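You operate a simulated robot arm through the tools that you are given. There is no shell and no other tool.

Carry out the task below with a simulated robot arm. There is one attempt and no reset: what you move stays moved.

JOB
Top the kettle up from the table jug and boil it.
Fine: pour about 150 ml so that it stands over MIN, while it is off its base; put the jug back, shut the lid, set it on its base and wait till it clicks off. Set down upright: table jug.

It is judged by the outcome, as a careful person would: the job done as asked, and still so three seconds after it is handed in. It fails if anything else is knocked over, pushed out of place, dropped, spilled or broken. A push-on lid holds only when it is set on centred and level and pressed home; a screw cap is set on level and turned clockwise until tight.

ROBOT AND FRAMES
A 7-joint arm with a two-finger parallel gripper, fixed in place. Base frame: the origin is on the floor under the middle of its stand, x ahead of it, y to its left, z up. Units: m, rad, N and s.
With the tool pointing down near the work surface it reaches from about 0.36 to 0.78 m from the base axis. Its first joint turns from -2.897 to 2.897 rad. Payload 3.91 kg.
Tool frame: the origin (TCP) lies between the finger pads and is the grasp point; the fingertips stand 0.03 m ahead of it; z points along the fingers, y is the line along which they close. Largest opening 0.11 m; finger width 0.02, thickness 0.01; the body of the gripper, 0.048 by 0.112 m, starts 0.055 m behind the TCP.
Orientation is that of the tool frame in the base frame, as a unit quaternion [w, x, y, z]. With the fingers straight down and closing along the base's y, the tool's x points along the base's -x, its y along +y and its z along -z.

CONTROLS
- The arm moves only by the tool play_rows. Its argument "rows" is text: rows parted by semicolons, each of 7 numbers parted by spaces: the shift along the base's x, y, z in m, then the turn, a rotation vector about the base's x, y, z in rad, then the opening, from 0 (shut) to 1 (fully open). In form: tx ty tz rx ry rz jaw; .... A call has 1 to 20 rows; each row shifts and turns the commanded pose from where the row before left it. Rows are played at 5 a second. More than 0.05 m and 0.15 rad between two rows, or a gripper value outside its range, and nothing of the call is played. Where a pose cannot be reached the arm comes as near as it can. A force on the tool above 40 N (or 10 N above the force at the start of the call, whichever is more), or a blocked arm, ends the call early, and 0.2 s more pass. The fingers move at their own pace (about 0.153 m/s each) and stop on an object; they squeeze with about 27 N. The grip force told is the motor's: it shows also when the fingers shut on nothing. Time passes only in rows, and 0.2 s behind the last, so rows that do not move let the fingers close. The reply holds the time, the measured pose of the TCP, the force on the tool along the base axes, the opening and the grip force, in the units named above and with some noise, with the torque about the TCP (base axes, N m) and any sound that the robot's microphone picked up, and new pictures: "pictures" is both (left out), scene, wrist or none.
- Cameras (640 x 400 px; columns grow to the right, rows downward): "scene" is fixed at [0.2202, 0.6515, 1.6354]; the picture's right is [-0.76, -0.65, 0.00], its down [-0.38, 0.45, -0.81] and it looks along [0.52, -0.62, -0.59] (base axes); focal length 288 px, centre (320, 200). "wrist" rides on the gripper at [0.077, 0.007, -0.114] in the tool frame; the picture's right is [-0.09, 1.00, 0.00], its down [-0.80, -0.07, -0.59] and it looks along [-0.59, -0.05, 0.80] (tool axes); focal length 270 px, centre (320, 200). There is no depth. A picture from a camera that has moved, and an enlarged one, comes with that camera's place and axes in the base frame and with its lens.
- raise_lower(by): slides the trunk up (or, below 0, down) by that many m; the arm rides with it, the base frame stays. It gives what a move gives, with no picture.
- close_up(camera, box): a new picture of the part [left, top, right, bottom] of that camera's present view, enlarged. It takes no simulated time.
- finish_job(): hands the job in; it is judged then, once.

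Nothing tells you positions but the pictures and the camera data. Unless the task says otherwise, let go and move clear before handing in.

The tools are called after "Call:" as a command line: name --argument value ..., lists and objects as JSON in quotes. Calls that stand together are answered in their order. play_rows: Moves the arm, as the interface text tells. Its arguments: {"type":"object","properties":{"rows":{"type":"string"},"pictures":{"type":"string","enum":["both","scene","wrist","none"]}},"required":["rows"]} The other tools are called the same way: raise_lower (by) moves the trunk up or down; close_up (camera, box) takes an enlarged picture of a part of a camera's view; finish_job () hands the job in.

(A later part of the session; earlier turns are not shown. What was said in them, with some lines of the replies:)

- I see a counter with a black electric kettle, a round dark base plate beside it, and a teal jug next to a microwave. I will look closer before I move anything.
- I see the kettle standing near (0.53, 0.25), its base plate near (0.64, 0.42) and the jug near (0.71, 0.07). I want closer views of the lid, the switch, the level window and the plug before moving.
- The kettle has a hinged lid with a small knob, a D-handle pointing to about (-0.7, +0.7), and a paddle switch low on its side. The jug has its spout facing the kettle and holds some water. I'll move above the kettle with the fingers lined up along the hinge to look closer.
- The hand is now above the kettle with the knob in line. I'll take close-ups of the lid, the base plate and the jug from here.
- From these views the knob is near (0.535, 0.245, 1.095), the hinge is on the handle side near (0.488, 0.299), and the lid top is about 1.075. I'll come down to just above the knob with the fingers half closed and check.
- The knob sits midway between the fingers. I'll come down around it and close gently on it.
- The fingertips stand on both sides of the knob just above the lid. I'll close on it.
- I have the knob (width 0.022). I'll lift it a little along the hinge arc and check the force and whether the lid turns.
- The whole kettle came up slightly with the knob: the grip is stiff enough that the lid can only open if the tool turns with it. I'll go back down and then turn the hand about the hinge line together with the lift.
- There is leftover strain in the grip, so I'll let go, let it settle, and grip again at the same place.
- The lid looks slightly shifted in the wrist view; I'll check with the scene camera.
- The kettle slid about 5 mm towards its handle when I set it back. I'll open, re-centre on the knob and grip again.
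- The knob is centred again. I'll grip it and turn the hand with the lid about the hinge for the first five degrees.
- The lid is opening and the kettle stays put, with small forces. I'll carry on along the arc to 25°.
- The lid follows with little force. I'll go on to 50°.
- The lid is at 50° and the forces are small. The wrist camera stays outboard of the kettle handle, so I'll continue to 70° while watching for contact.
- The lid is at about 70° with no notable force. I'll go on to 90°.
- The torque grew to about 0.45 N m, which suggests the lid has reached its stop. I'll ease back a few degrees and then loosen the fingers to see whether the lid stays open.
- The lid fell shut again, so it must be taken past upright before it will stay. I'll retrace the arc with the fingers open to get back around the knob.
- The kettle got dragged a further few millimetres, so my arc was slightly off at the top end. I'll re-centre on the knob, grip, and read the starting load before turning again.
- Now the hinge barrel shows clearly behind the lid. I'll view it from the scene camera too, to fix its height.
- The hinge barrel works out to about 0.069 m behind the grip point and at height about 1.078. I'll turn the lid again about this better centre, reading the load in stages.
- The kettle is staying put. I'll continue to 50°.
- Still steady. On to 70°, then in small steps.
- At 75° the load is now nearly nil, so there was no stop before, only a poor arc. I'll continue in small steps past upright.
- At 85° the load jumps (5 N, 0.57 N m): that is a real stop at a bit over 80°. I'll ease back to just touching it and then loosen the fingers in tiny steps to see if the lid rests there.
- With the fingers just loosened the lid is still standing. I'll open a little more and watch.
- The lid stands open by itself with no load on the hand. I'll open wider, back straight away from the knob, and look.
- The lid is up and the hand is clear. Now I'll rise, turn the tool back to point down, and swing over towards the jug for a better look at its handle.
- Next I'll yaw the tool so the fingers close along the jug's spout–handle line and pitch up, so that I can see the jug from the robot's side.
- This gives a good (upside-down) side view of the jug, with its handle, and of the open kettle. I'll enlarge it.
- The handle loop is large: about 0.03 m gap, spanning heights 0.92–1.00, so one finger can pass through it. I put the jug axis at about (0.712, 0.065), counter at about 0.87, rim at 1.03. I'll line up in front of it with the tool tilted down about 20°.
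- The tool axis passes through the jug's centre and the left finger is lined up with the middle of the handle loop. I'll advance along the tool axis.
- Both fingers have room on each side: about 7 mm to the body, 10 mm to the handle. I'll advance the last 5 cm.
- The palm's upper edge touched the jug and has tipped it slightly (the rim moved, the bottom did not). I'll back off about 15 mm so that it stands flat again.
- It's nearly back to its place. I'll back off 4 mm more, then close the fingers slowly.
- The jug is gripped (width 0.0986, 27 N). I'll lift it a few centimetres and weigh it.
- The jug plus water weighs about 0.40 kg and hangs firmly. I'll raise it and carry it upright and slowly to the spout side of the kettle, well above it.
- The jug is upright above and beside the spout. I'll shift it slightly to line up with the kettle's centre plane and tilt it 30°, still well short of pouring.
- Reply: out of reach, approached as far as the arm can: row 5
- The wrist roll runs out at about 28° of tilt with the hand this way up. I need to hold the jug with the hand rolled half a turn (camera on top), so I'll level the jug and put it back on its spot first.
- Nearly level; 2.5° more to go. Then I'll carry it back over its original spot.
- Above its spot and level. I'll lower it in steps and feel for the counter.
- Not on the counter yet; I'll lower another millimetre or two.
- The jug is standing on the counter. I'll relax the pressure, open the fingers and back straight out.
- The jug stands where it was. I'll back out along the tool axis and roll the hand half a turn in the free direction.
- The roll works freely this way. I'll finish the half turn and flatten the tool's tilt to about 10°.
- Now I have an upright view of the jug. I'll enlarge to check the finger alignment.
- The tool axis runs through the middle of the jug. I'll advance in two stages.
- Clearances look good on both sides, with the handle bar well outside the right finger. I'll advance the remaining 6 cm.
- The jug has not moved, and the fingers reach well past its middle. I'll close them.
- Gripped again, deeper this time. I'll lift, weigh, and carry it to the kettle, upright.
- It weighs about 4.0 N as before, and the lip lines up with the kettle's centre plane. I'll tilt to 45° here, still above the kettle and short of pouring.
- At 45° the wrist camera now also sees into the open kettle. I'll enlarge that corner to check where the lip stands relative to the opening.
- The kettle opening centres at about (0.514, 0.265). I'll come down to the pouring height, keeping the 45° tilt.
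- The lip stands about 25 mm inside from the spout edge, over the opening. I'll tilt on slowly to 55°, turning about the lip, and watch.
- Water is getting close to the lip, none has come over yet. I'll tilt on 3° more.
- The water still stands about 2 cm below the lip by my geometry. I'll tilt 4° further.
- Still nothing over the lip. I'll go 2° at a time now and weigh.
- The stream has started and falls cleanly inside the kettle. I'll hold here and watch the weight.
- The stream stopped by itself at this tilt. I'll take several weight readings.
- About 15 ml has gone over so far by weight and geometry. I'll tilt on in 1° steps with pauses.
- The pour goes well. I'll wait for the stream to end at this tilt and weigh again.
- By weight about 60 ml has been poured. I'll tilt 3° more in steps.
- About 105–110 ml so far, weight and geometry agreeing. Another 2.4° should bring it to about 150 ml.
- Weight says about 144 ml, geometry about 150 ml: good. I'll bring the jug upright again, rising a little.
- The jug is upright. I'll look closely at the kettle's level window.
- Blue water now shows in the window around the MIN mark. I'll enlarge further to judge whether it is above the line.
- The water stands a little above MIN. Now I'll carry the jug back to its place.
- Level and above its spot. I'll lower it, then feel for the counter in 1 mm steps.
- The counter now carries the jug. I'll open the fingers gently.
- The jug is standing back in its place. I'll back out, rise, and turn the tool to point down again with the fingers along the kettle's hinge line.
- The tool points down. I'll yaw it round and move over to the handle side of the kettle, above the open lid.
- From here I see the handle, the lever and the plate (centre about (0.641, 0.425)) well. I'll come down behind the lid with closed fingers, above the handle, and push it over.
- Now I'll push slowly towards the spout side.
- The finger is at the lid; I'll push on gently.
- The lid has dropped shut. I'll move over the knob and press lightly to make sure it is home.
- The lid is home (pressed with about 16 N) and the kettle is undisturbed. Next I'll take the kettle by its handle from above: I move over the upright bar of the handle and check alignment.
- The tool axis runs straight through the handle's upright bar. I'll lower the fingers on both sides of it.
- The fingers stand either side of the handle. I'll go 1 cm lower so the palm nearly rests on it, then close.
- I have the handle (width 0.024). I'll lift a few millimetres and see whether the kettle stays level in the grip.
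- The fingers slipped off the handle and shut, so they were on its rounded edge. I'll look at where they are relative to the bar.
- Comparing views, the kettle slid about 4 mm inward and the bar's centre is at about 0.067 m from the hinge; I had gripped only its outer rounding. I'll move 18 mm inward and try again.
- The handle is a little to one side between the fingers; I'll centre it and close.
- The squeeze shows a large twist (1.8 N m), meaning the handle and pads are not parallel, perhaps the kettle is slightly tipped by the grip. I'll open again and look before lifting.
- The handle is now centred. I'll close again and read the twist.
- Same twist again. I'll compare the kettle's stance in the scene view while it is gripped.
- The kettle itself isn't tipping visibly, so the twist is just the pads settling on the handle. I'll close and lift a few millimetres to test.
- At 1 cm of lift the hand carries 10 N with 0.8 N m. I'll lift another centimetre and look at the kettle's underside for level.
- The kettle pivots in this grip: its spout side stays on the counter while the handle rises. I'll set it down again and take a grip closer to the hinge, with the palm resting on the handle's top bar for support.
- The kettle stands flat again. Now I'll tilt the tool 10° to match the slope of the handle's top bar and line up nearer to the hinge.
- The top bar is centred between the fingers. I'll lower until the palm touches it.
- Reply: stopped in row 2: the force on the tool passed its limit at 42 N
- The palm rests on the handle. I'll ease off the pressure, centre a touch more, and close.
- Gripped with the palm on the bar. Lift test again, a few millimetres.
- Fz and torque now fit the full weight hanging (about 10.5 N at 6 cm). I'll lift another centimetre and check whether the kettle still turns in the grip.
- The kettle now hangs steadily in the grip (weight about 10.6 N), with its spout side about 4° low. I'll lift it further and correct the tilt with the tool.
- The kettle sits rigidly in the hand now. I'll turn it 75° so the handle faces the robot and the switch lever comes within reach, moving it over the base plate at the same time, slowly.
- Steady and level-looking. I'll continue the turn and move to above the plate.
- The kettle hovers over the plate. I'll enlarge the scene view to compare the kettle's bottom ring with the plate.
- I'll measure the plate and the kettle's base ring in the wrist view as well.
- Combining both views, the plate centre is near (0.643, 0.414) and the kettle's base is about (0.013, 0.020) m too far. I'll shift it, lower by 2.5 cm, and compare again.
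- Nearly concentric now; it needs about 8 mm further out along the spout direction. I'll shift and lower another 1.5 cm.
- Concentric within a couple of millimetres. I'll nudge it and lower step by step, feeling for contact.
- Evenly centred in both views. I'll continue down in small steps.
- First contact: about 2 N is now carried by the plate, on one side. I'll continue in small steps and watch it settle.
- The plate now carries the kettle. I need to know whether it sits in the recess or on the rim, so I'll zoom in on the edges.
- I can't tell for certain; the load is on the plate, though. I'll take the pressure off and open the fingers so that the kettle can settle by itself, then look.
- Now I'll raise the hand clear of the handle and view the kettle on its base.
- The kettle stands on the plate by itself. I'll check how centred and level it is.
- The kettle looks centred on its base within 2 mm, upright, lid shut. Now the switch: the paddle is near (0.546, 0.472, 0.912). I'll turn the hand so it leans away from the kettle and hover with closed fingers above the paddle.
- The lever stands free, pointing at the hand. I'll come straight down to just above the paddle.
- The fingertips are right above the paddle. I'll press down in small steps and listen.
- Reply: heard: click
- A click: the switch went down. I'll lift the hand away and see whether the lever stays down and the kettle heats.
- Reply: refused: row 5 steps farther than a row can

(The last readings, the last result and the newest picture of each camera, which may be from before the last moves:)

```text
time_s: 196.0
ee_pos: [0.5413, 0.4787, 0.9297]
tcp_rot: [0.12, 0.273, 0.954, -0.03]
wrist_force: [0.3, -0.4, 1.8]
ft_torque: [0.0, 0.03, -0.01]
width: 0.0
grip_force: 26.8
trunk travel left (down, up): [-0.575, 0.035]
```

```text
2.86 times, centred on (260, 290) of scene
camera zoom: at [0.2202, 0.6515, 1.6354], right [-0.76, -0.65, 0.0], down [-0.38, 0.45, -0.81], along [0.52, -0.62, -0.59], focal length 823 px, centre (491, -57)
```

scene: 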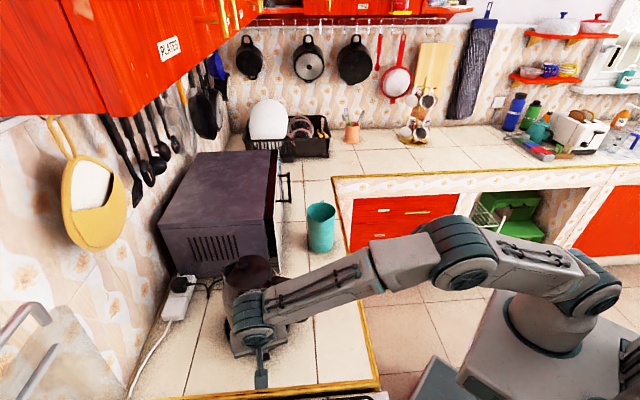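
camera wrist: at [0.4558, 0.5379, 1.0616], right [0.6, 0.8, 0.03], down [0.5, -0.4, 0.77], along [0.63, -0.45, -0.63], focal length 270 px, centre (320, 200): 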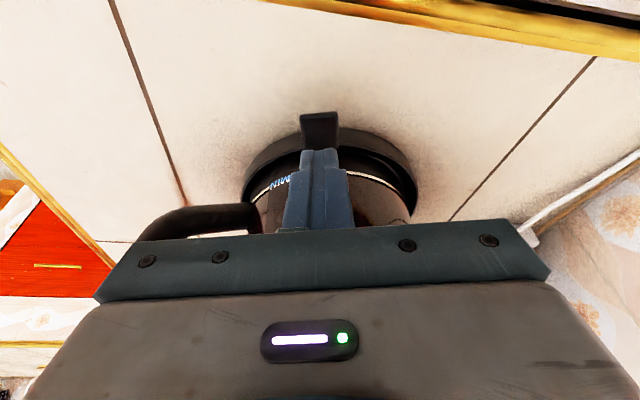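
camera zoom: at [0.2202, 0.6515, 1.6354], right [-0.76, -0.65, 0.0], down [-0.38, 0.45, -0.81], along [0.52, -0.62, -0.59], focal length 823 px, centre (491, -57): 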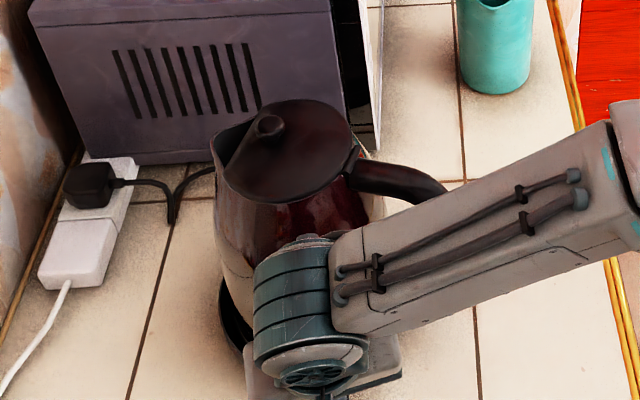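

The last step list was refused for one oversized row, so nothing has moved yet. I'll rise with smaller rows.

Call:
play_rows --rows "0 0 0.01 0 0 0 0; 0 0 0.03 0 0 0 0; 0 0 0.04 0 0 0 0; 0 0 0.04 0 0 0 0; -0.015 0.005 0.04 0 0 0 0; -0.03 0 0.025 0 0 0 0; 0 0 0 0 0 0 0"

Call:
close_up --camera "wrist" --box '[200, 0, 440, 220]'

Call:
close_up --camera "scene" --box '[200, 220, 320, 360]'

```text
time_s: 197.6
ee_pos: [0.4956, 0.4831, 1.1136]
tcp_rot: [0.12, 0.272, 0.954, -0.031]
wrist_force: [-0.2, -0.8, 0.1]
ft_torque: [-0.01, 0.0, 0.01]
width: 0.0
grip_force: 27.2
trunk travel left (down, up): [-0.575, 0.035]
camera wrist: at [0.4114, 0.5423, 1.2054], right [0.6, 0.8, 0.03], down [0.5, -0.4, 0.77], along [0.63, -0.45, -0.63], focal length 270 px, centre (320, 200)
```

scene: 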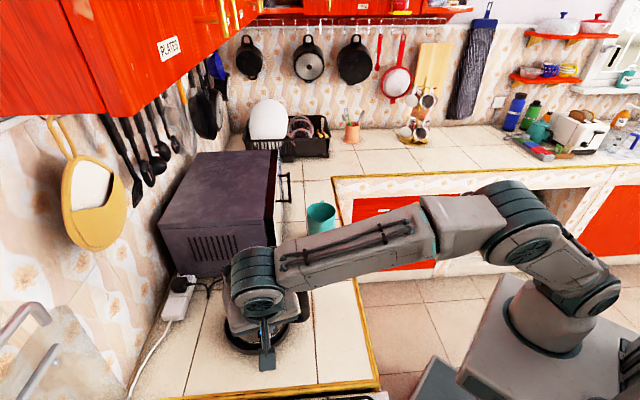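
wrist: 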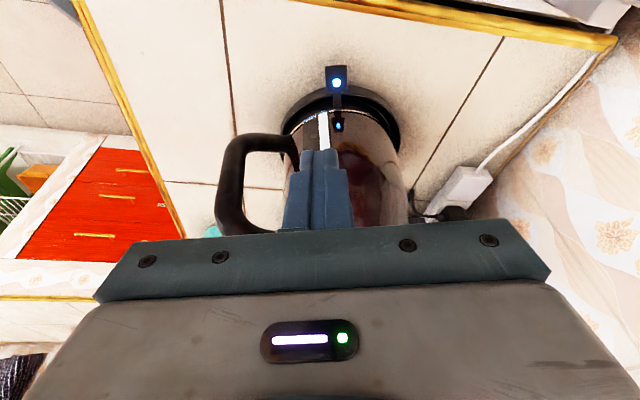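

```text
1.82 times, centred on (320, 110) of wrist
camera zoom: at [0.4114, 0.5423, 1.2054], right [0.6, 0.8, 0.03], down [0.5, -0.4, 0.77], along [0.63, -0.45, -0.63], focal length 491 px, centre (320, 364)
```

zoom: 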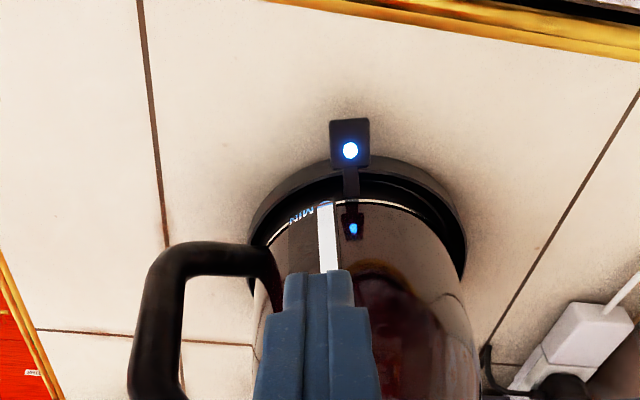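

```text
2.86 times, centred on (260, 290) of scene
camera zoom: at [0.2202, 0.6515, 1.6354], right [-0.76, -0.65, 0.0], down [-0.38, 0.45, -0.81], along [0.52, -0.62, -0.59], focal length 823 px, centre (491, -57)
```

zoom: 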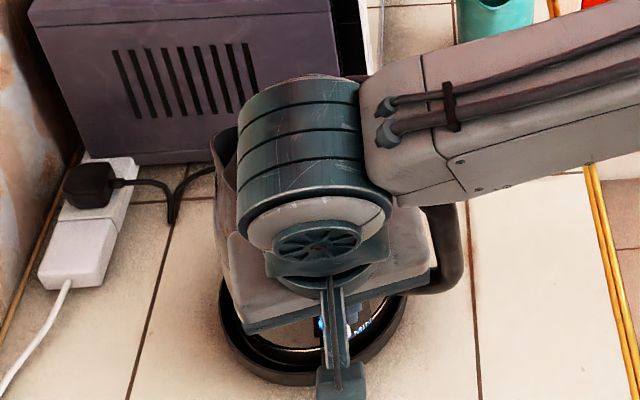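

The blue lamp on the lever is lit: the kettle is on. I'll move the arm well clear and wait for it to click off.

Call:
play_rows --rows "-0.01 0 0.045 0 0 0 0; -0.01 -0.01 0.045 0 0 0 0; -0.01 -0.03 0.03 0 0 0 0; 0 -0.045 0.015 0 0 0 0; 0 -0.045 0.01 0 0 0 0; 0 -0.045 0.01 0 0 0 0; 0 -0.045 0 0 0 0 0; 0 -0.045 0 0 0 0 0.3; 0 -0.04 0 0 0 0 0.3; 0 0 0 0 0 0 0.3; 0 0 0 0 0 0 0.3; 0 0 0 0 0 0 0.3; 0 0 0 0 0 0 0.3; 0 0 0 0 0 0 0.3; 0 0 0 0 0 0 0.3; 0 0 0 0 0 0 0.3; 0 0 0 0 0 0 0.3; 0 0 0 0 0 0 0.3; 0 0 0 0 0 0 0.3; 0 0 0 0 0 0 0.3" --pictures "scene"

Call:
close_up --camera "scene" --box '[200, 220, 320, 360]'

```text
time_s: 201.8
ee_pos: [0.4652, 0.1774, 1.2687]
tcp_rot: [0.119, 0.271, 0.955, -0.03]
wrist_force: [-0.1, 0.5, -0.3]
ft_torque: [0.03, 0.02, -0.02]
width: 0.033
grip_force: 0.0
trunk travel left (down, up): [-0.575, 0.035]
```

scene: 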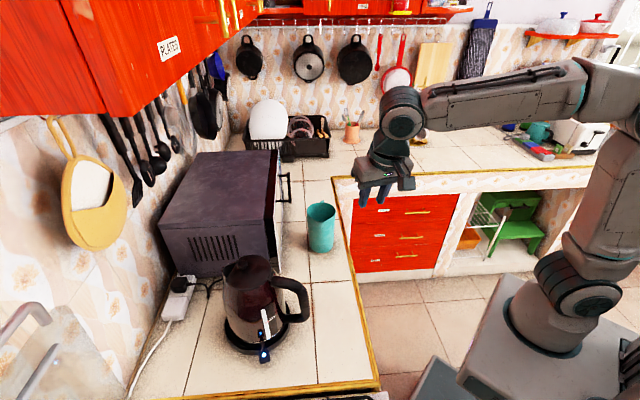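

```text
2.86 times, centred on (260, 290) of scene
camera zoom: at [0.2202, 0.6515, 1.6354], right [-0.76, -0.65, 0.0], down [-0.38, 0.45, -0.81], along [0.52, -0.62, -0.59], focal length 823 px, centre (491, -57)
```

zoom: 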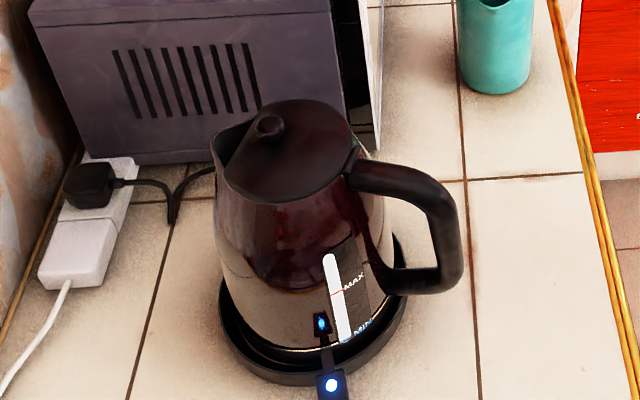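

The kettle is heating, lid shut, jug standing. I'll wait and listen.

Call:
play_rows --rows "0 0 0 0 0 0 0.3; 0 0 0 0 0 0 0.3; 0 0 0 0 0 0 0.3; 0 0 0 0 0 0 0.3; 0 0 0 0 0 0 0.3; 0 0 0 0 0 0 0.3; 0 0 0 0 0 0 0.3; 0 0 0 0 0 0 0.3; 0 0 0 0 0 0 0.3; 0 0 0 0 0 0 0.3; 0 0 0 0 0 0 0.3; 0 0 0 0 0 0 0.3; 0 0 0 0 0 0 0.3; 0 0 0 0 0 0 0.3; 0 0 0 0 0 0 0.3; 0 0 0 0 0 0 0.3; 0 0 0 0 0 0 0.3; 0 0 0 0 0 0 0.3; 0 0 0 0 0 0 0.3; 0 0 0 0 0 0 0.3" --pictures "none"

Call:
play_rows --rows "0 0 0 0 0 0 0.3; 0 0 0 0 0 0 0.3; 0 0 0 0 0 0 0.3; 0 0 0 0 0 0 0.3; 0 0 0 0 0 0 0.3; 0 0 0 0 0 0 0.3; 0 0 0 0 0 0 0.3; 0 0 0 0 0 0 0.3; 0 0 0 0 0 0 0.3; 0 0 0 0 0 0 0.3; 0 0 0 0 0 0 0.3; 0 0 0 0 0 0 0.3; 0 0 0 0 0 0 0.3; 0 0 0 0 0 0 0.3; 0 0 0 0 0 0 0.3; 0 0 0 0 0 0 0.3; 0 0 0 0 0 0 0.3; 0 0 0 0 0 0 0.3; 0 0 0 0 0 0 0.3; 0 0 0 0 0 0 0.3" --pictures "none"

Call:
play_rows --rows "0 0 0 0 0 0 0.3; 0 0 0 0 0 0 0.3; 0 0 0 0 0 0 0.3; 0 0 0 0 0 0 0.3; 0 0 0 0 0 0 0.3; 0 0 0 0 0 0 0.3; 0 0 0 0 0 0 0.3; 0 0 0 0 0 0 0.3; 0 0 0 0 0 0 0.3; 0 0 0 0 0 0 0.3; 0 0 0 0 0 0 0.3; 0 0 0 0 0 0 0.3; 0 0 0 0 0 0 0.3; 0 0 0 0 0 0 0.3; 0 0 0 0 0 0 0.3; 0 0 0 0 0 0 0.3; 0 0 0 0 0 0 0.3; 0 0 0 0 0 0 0.3; 0 0 0 0 0 0 0.3; 0 0 0 0 0 0 0.3" --pictures "none"

Call:
play_rows --rows "0 0 0 0 0 0 0.3; 0 0 0 0 0 0 0.3; 0 0 0 0 0 0 0.3; 0 0 0 0 0 0 0.3; 0 0 0 0 0 0 0.3; 0 0 0 0 0 0 0.3; 0 0 0 0 0 0 0.3; 0 0 0 0 0 0 0.3; 0 0 0 0 0 0 0.3; 0 0 0 0 0 0 0.3; 0 0 0 0 0 0 0.3; 0 0 0 0 0 0 0.3; 0 0 0 0 0 0 0.3; 0 0 0 0 0 0 0.3; 0 0 0 0 0 0 0.3; 0 0 0 0 0 0 0.3; 0 0 0 0 0 0 0.3; 0 0 0 0 0 0 0.3; 0 0 0 0 0 0 0.3; 0 0 0 0 0 0 0.3" --pictures "scene"

Call:
close_up --camera "scene" --box '[200, 220, 320, 360]'

```text
time_s: 206.0
ee_pos: [0.4648, 0.1789, 1.2692]
tcp_rot: [0.12, 0.271, 0.955, -0.03]
wrist_force: [0.0, -0.2, -0.2]
ft_torque: [0.01, 0.01, -0.04]
width: 0.0331
grip_force: 0.1
trunk travel left (down, up): [-0.575, 0.035]
```

```text
time_s: 210.2
ee_pos: [0.4654, 0.1791, 1.2685]
tcp_rot: [0.119, 0.271, 0.955, -0.031]
wrist_force: [0.0, -0.6, 0.1]
ft_torque: [0.01, -0.04, -0.03]
width: 0.0328
grip_force: 0.1
trunk travel left (down, up): [-0.575, 0.035]
```

```text
time_s: 214.4
ee_pos: [0.4651, 0.1794, 1.2684]
tcp_rot: [0.12, 0.271, 0.954, -0.031]
wrist_force: [-1.0, -0.3, -0.4]
ft_torque: [-0.03, 0.0, -0.01]
width: 0.0331
grip_force: 0.1
trunk travel left (down, up): [-0.575, 0.035]
```

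```text
time_s: 218.6
ee_pos: [0.4649, 0.1786, 1.2681]
tcp_rot: [0.12, 0.271, 0.955, -0.031]
wrist_force: [-0.5, -0.2, -0.1]
ft_torque: [-0.03, 0.0, 0.0]
width: 0.0329
grip_force: 0.0
trunk travel left (down, up): [-0.575, 0.035]
```

scene: 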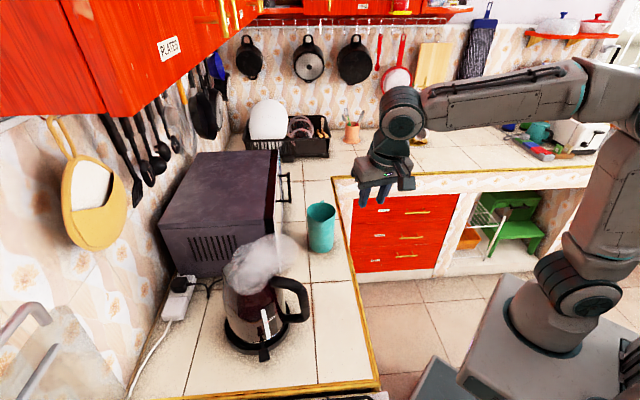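

```text
2.86 times, centred on (260, 290) of scene
camera zoom: at [0.2202, 0.6515, 1.6354], right [-0.76, -0.65, 0.0], down [-0.38, 0.45, -0.81], along [0.52, -0.62, -0.59], focal length 823 px, centre (491, -57)
```

zoom: 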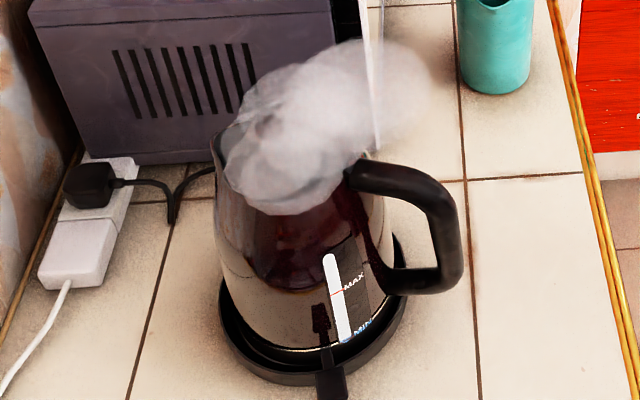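

Steam is rising and the lamp has gone out. I'll wait a little more to hear the click and confirm.

Call:
play_rows --rows "0 0 0 0 0 0 0.3; 0 0 0 0 0 0 0.3; 0 0 0 0 0 0 0.3; 0 0 0 0 0 0 0.3; 0 0 0 0 0 0 0.3" --pictures "scene"

Call:
close_up --camera "scene" --box '[215, 275, 315, 375]'

Call:
close_up --camera "scene" --box '[215, 235, 305, 295]'

```text
time_s: 219.8
ee_pos: [0.4651, 0.1786, 1.2689]
tcp_rot: [0.12, 0.272, 0.954, -0.031]
wrist_force: [-0.3, -0.5, 0.7]
ft_torque: [-0.02, -0.02, 0.01]
width: 0.033
grip_force: 0.0
trunk travel left (down, up): [-0.575, 0.035]
```

scene: 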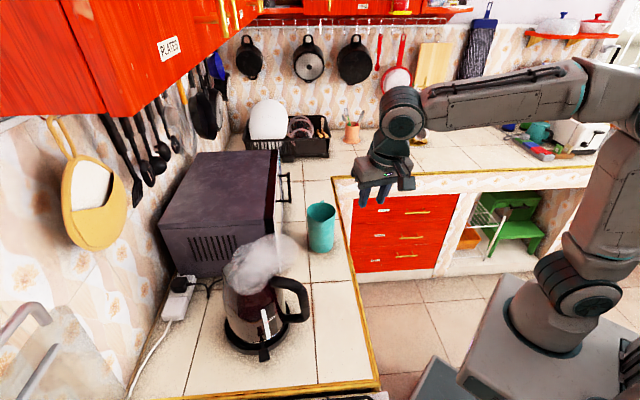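

```text
4.00 times, centred on (265, 325) of scene
camera zoom: at [0.2202, 0.6515, 1.6354], right [-0.76, -0.65, 0.0], down [-0.38, 0.45, -0.81], along [0.52, -0.62, -0.59], focal length 1152 px, centre (540, -300)
```

zoom: 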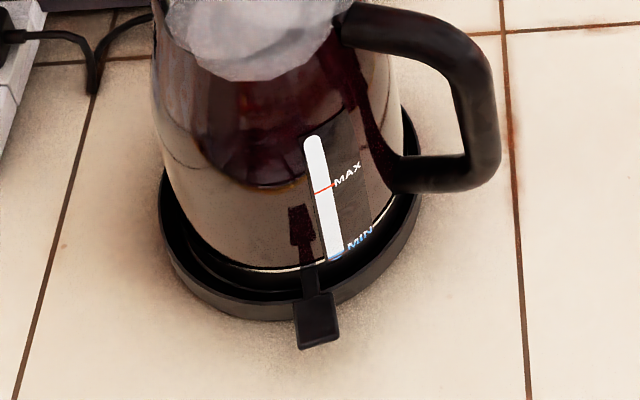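

```text
6.67 times, centred on (260, 265) of scene
camera zoom: at [0.2202, 0.6515, 1.6354], right [-0.76, -0.65, 0.0], down [-0.38, 0.45, -0.81], along [0.52, -0.62, -0.59], focal length 1921 px, centre (720, -233)
```

zoom: 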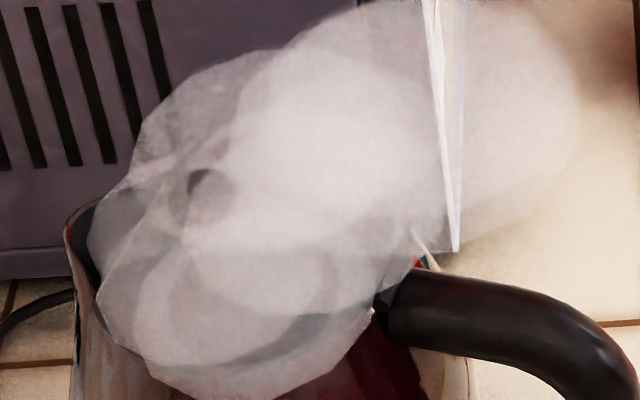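

The lamp is out and steam shows, but I have not been told of a second click. I'll wait longer and see if anything changes.

Call:
play_rows --rows "0 0 0 0 0 0 0.3; 0 0 0 0 0 0 0.3; 0 0 0 0 0 0 0.3; 0 0 0 0 0 0 0.3; 0 0 0 0 0 0 0.3; 0 0 0 0 0 0 0.3; 0 0 0 0 0 0 0.3; 0 0 0 0 0 0 0.3; 0 0 0 0 0 0 0.3; 0 0 0 0 0 0 0.3; 0 0 0 0 0 0 0.3; 0 0 0 0 0 0 0.3; 0 0 0 0 0 0 0.3; 0 0 0 0 0 0 0.3; 0 0 0 0 0 0 0.3; 0 0 0 0 0 0 0.3; 0 0 0 0 0 0 0.3; 0 0 0 0 0 0 0.3; 0 0 0 0 0 0 0.3; 0 0 0 0 0 0 0.3" --pictures "scene"

Call:
close_up --camera "scene" --box '[215, 235, 315, 375]'

```text
time_s: 224.0
ee_pos: [0.4651, 0.1788, 1.2688]
tcp_rot: [0.12, 0.271, 0.955, -0.03]
wrist_force: [-0.3, -0.7, -0.3]
ft_torque: [0.01, 0.02, 0.02]
width: 0.0329
grip_force: 0.0
trunk travel left (down, up): [-0.575, 0.035]
```

scene: 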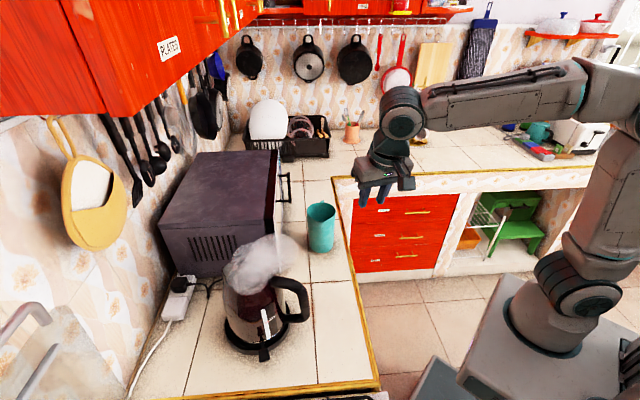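

```text
2.86 times, centred on (265, 305) of scene
camera zoom: at [0.2202, 0.6515, 1.6354], right [-0.76, -0.65, 0.0], down [-0.38, 0.45, -0.81], along [0.52, -0.62, -0.59], focal length 823 px, centre (477, -100)
```

zoom: 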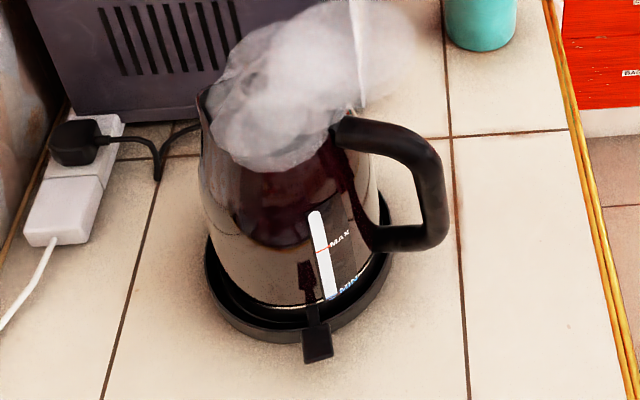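

The lamp stays off. I'll check the level window and the lever, and look at the kettle from the wrist camera side by moving a little closer without touching.

Call:
close_up --camera "scene" --box '[252, 325, 282, 348]'

Call:
close_up --camera "scene" --box '[245, 330, 285, 370]'

Call:
close_up --camera "scene" --box '[270, 170, 370, 270]'

```text
16.00 times, centred on (267, 336) of scene
camera zoom: at [0.2202, 0.6515, 1.6354], right [-0.76, -0.65, 0.0], down [-0.38, 0.45, -0.81], along [0.52, -0.62, -0.59], focal length 4610 px, centre (1168, -1984)
```

zoom: 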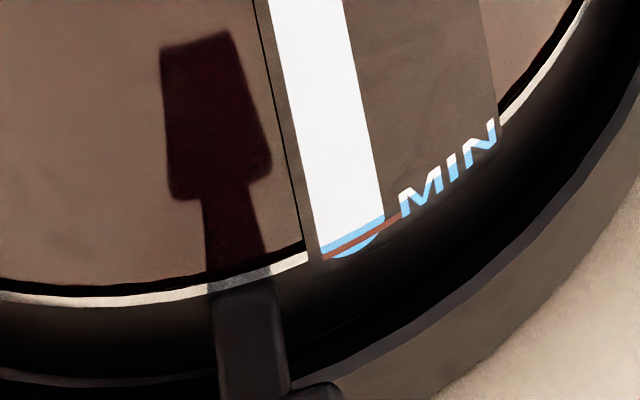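

```text
10.00 times, centred on (265, 350) of scene
camera zoom: at [0.2202, 0.6515, 1.6354], right [-0.76, -0.65, 0.0], down [-0.38, 0.45, -0.81], along [0.52, -0.62, -0.59], focal length 2881 px, centre (870, -1300)
```

zoom: 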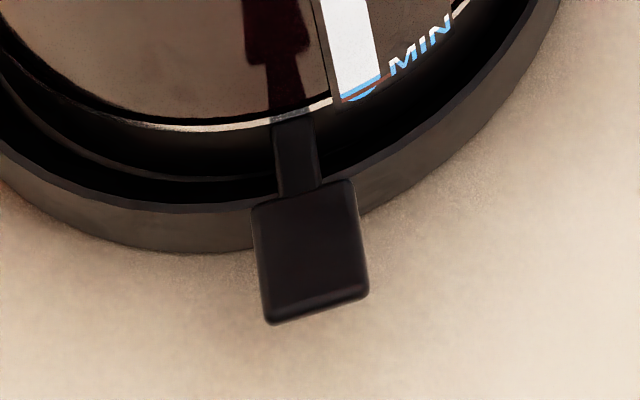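

```text
4.00 times, centred on (320, 220) of scene
camera zoom: at [0.2202, 0.6515, 1.6354], right [-0.76, -0.65, 0.0], down [-0.38, 0.45, -0.81], along [0.52, -0.62, -0.59], focal length 1152 px, centre (320, 120)
```

zoom: 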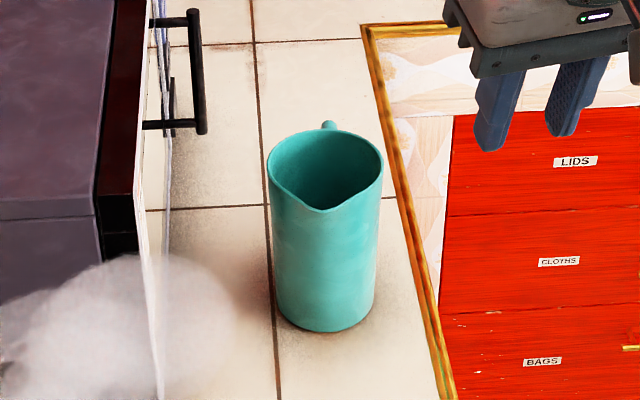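

The water stands above MIN and has boiled, with the lamp out, the lid shut and the kettle on its base. I was not told of a second click, so I take the switch-off from the lamp going out with steam rising. The jug is upright in its place, nothing else has moved, and the hand is clear, so I'm handing in.

Call:
finish_job

```text
The job is handed in.
```

The kettle is topped up and boiled, and the job is handed in. I didn't get a second click from the microphone. I take it as switched off because the lamp went out with steam rising and stayed out.

- **Water:** I poured about 145–150 ml, going by the weight change and the pour angle, while the kettle was off its base. The level stands just above the MIN line, by roughly 2 mm.
- **Jug:** It is back on its spot, within a few millimetres, and upright.
- **Lid:** It is shut and was pressed home before boiling.
- **Kettle:** It sits on its base with its handle turned about 75° towards the robot, so I could reach the switch. I pressed the switch and heard it click on.

Along the way the lid fell shut once, and the kettle slid about 2 cm in all on the counter before I got a firm grip on its handle. I saw no spills, and nothing else was knocked over or moved.
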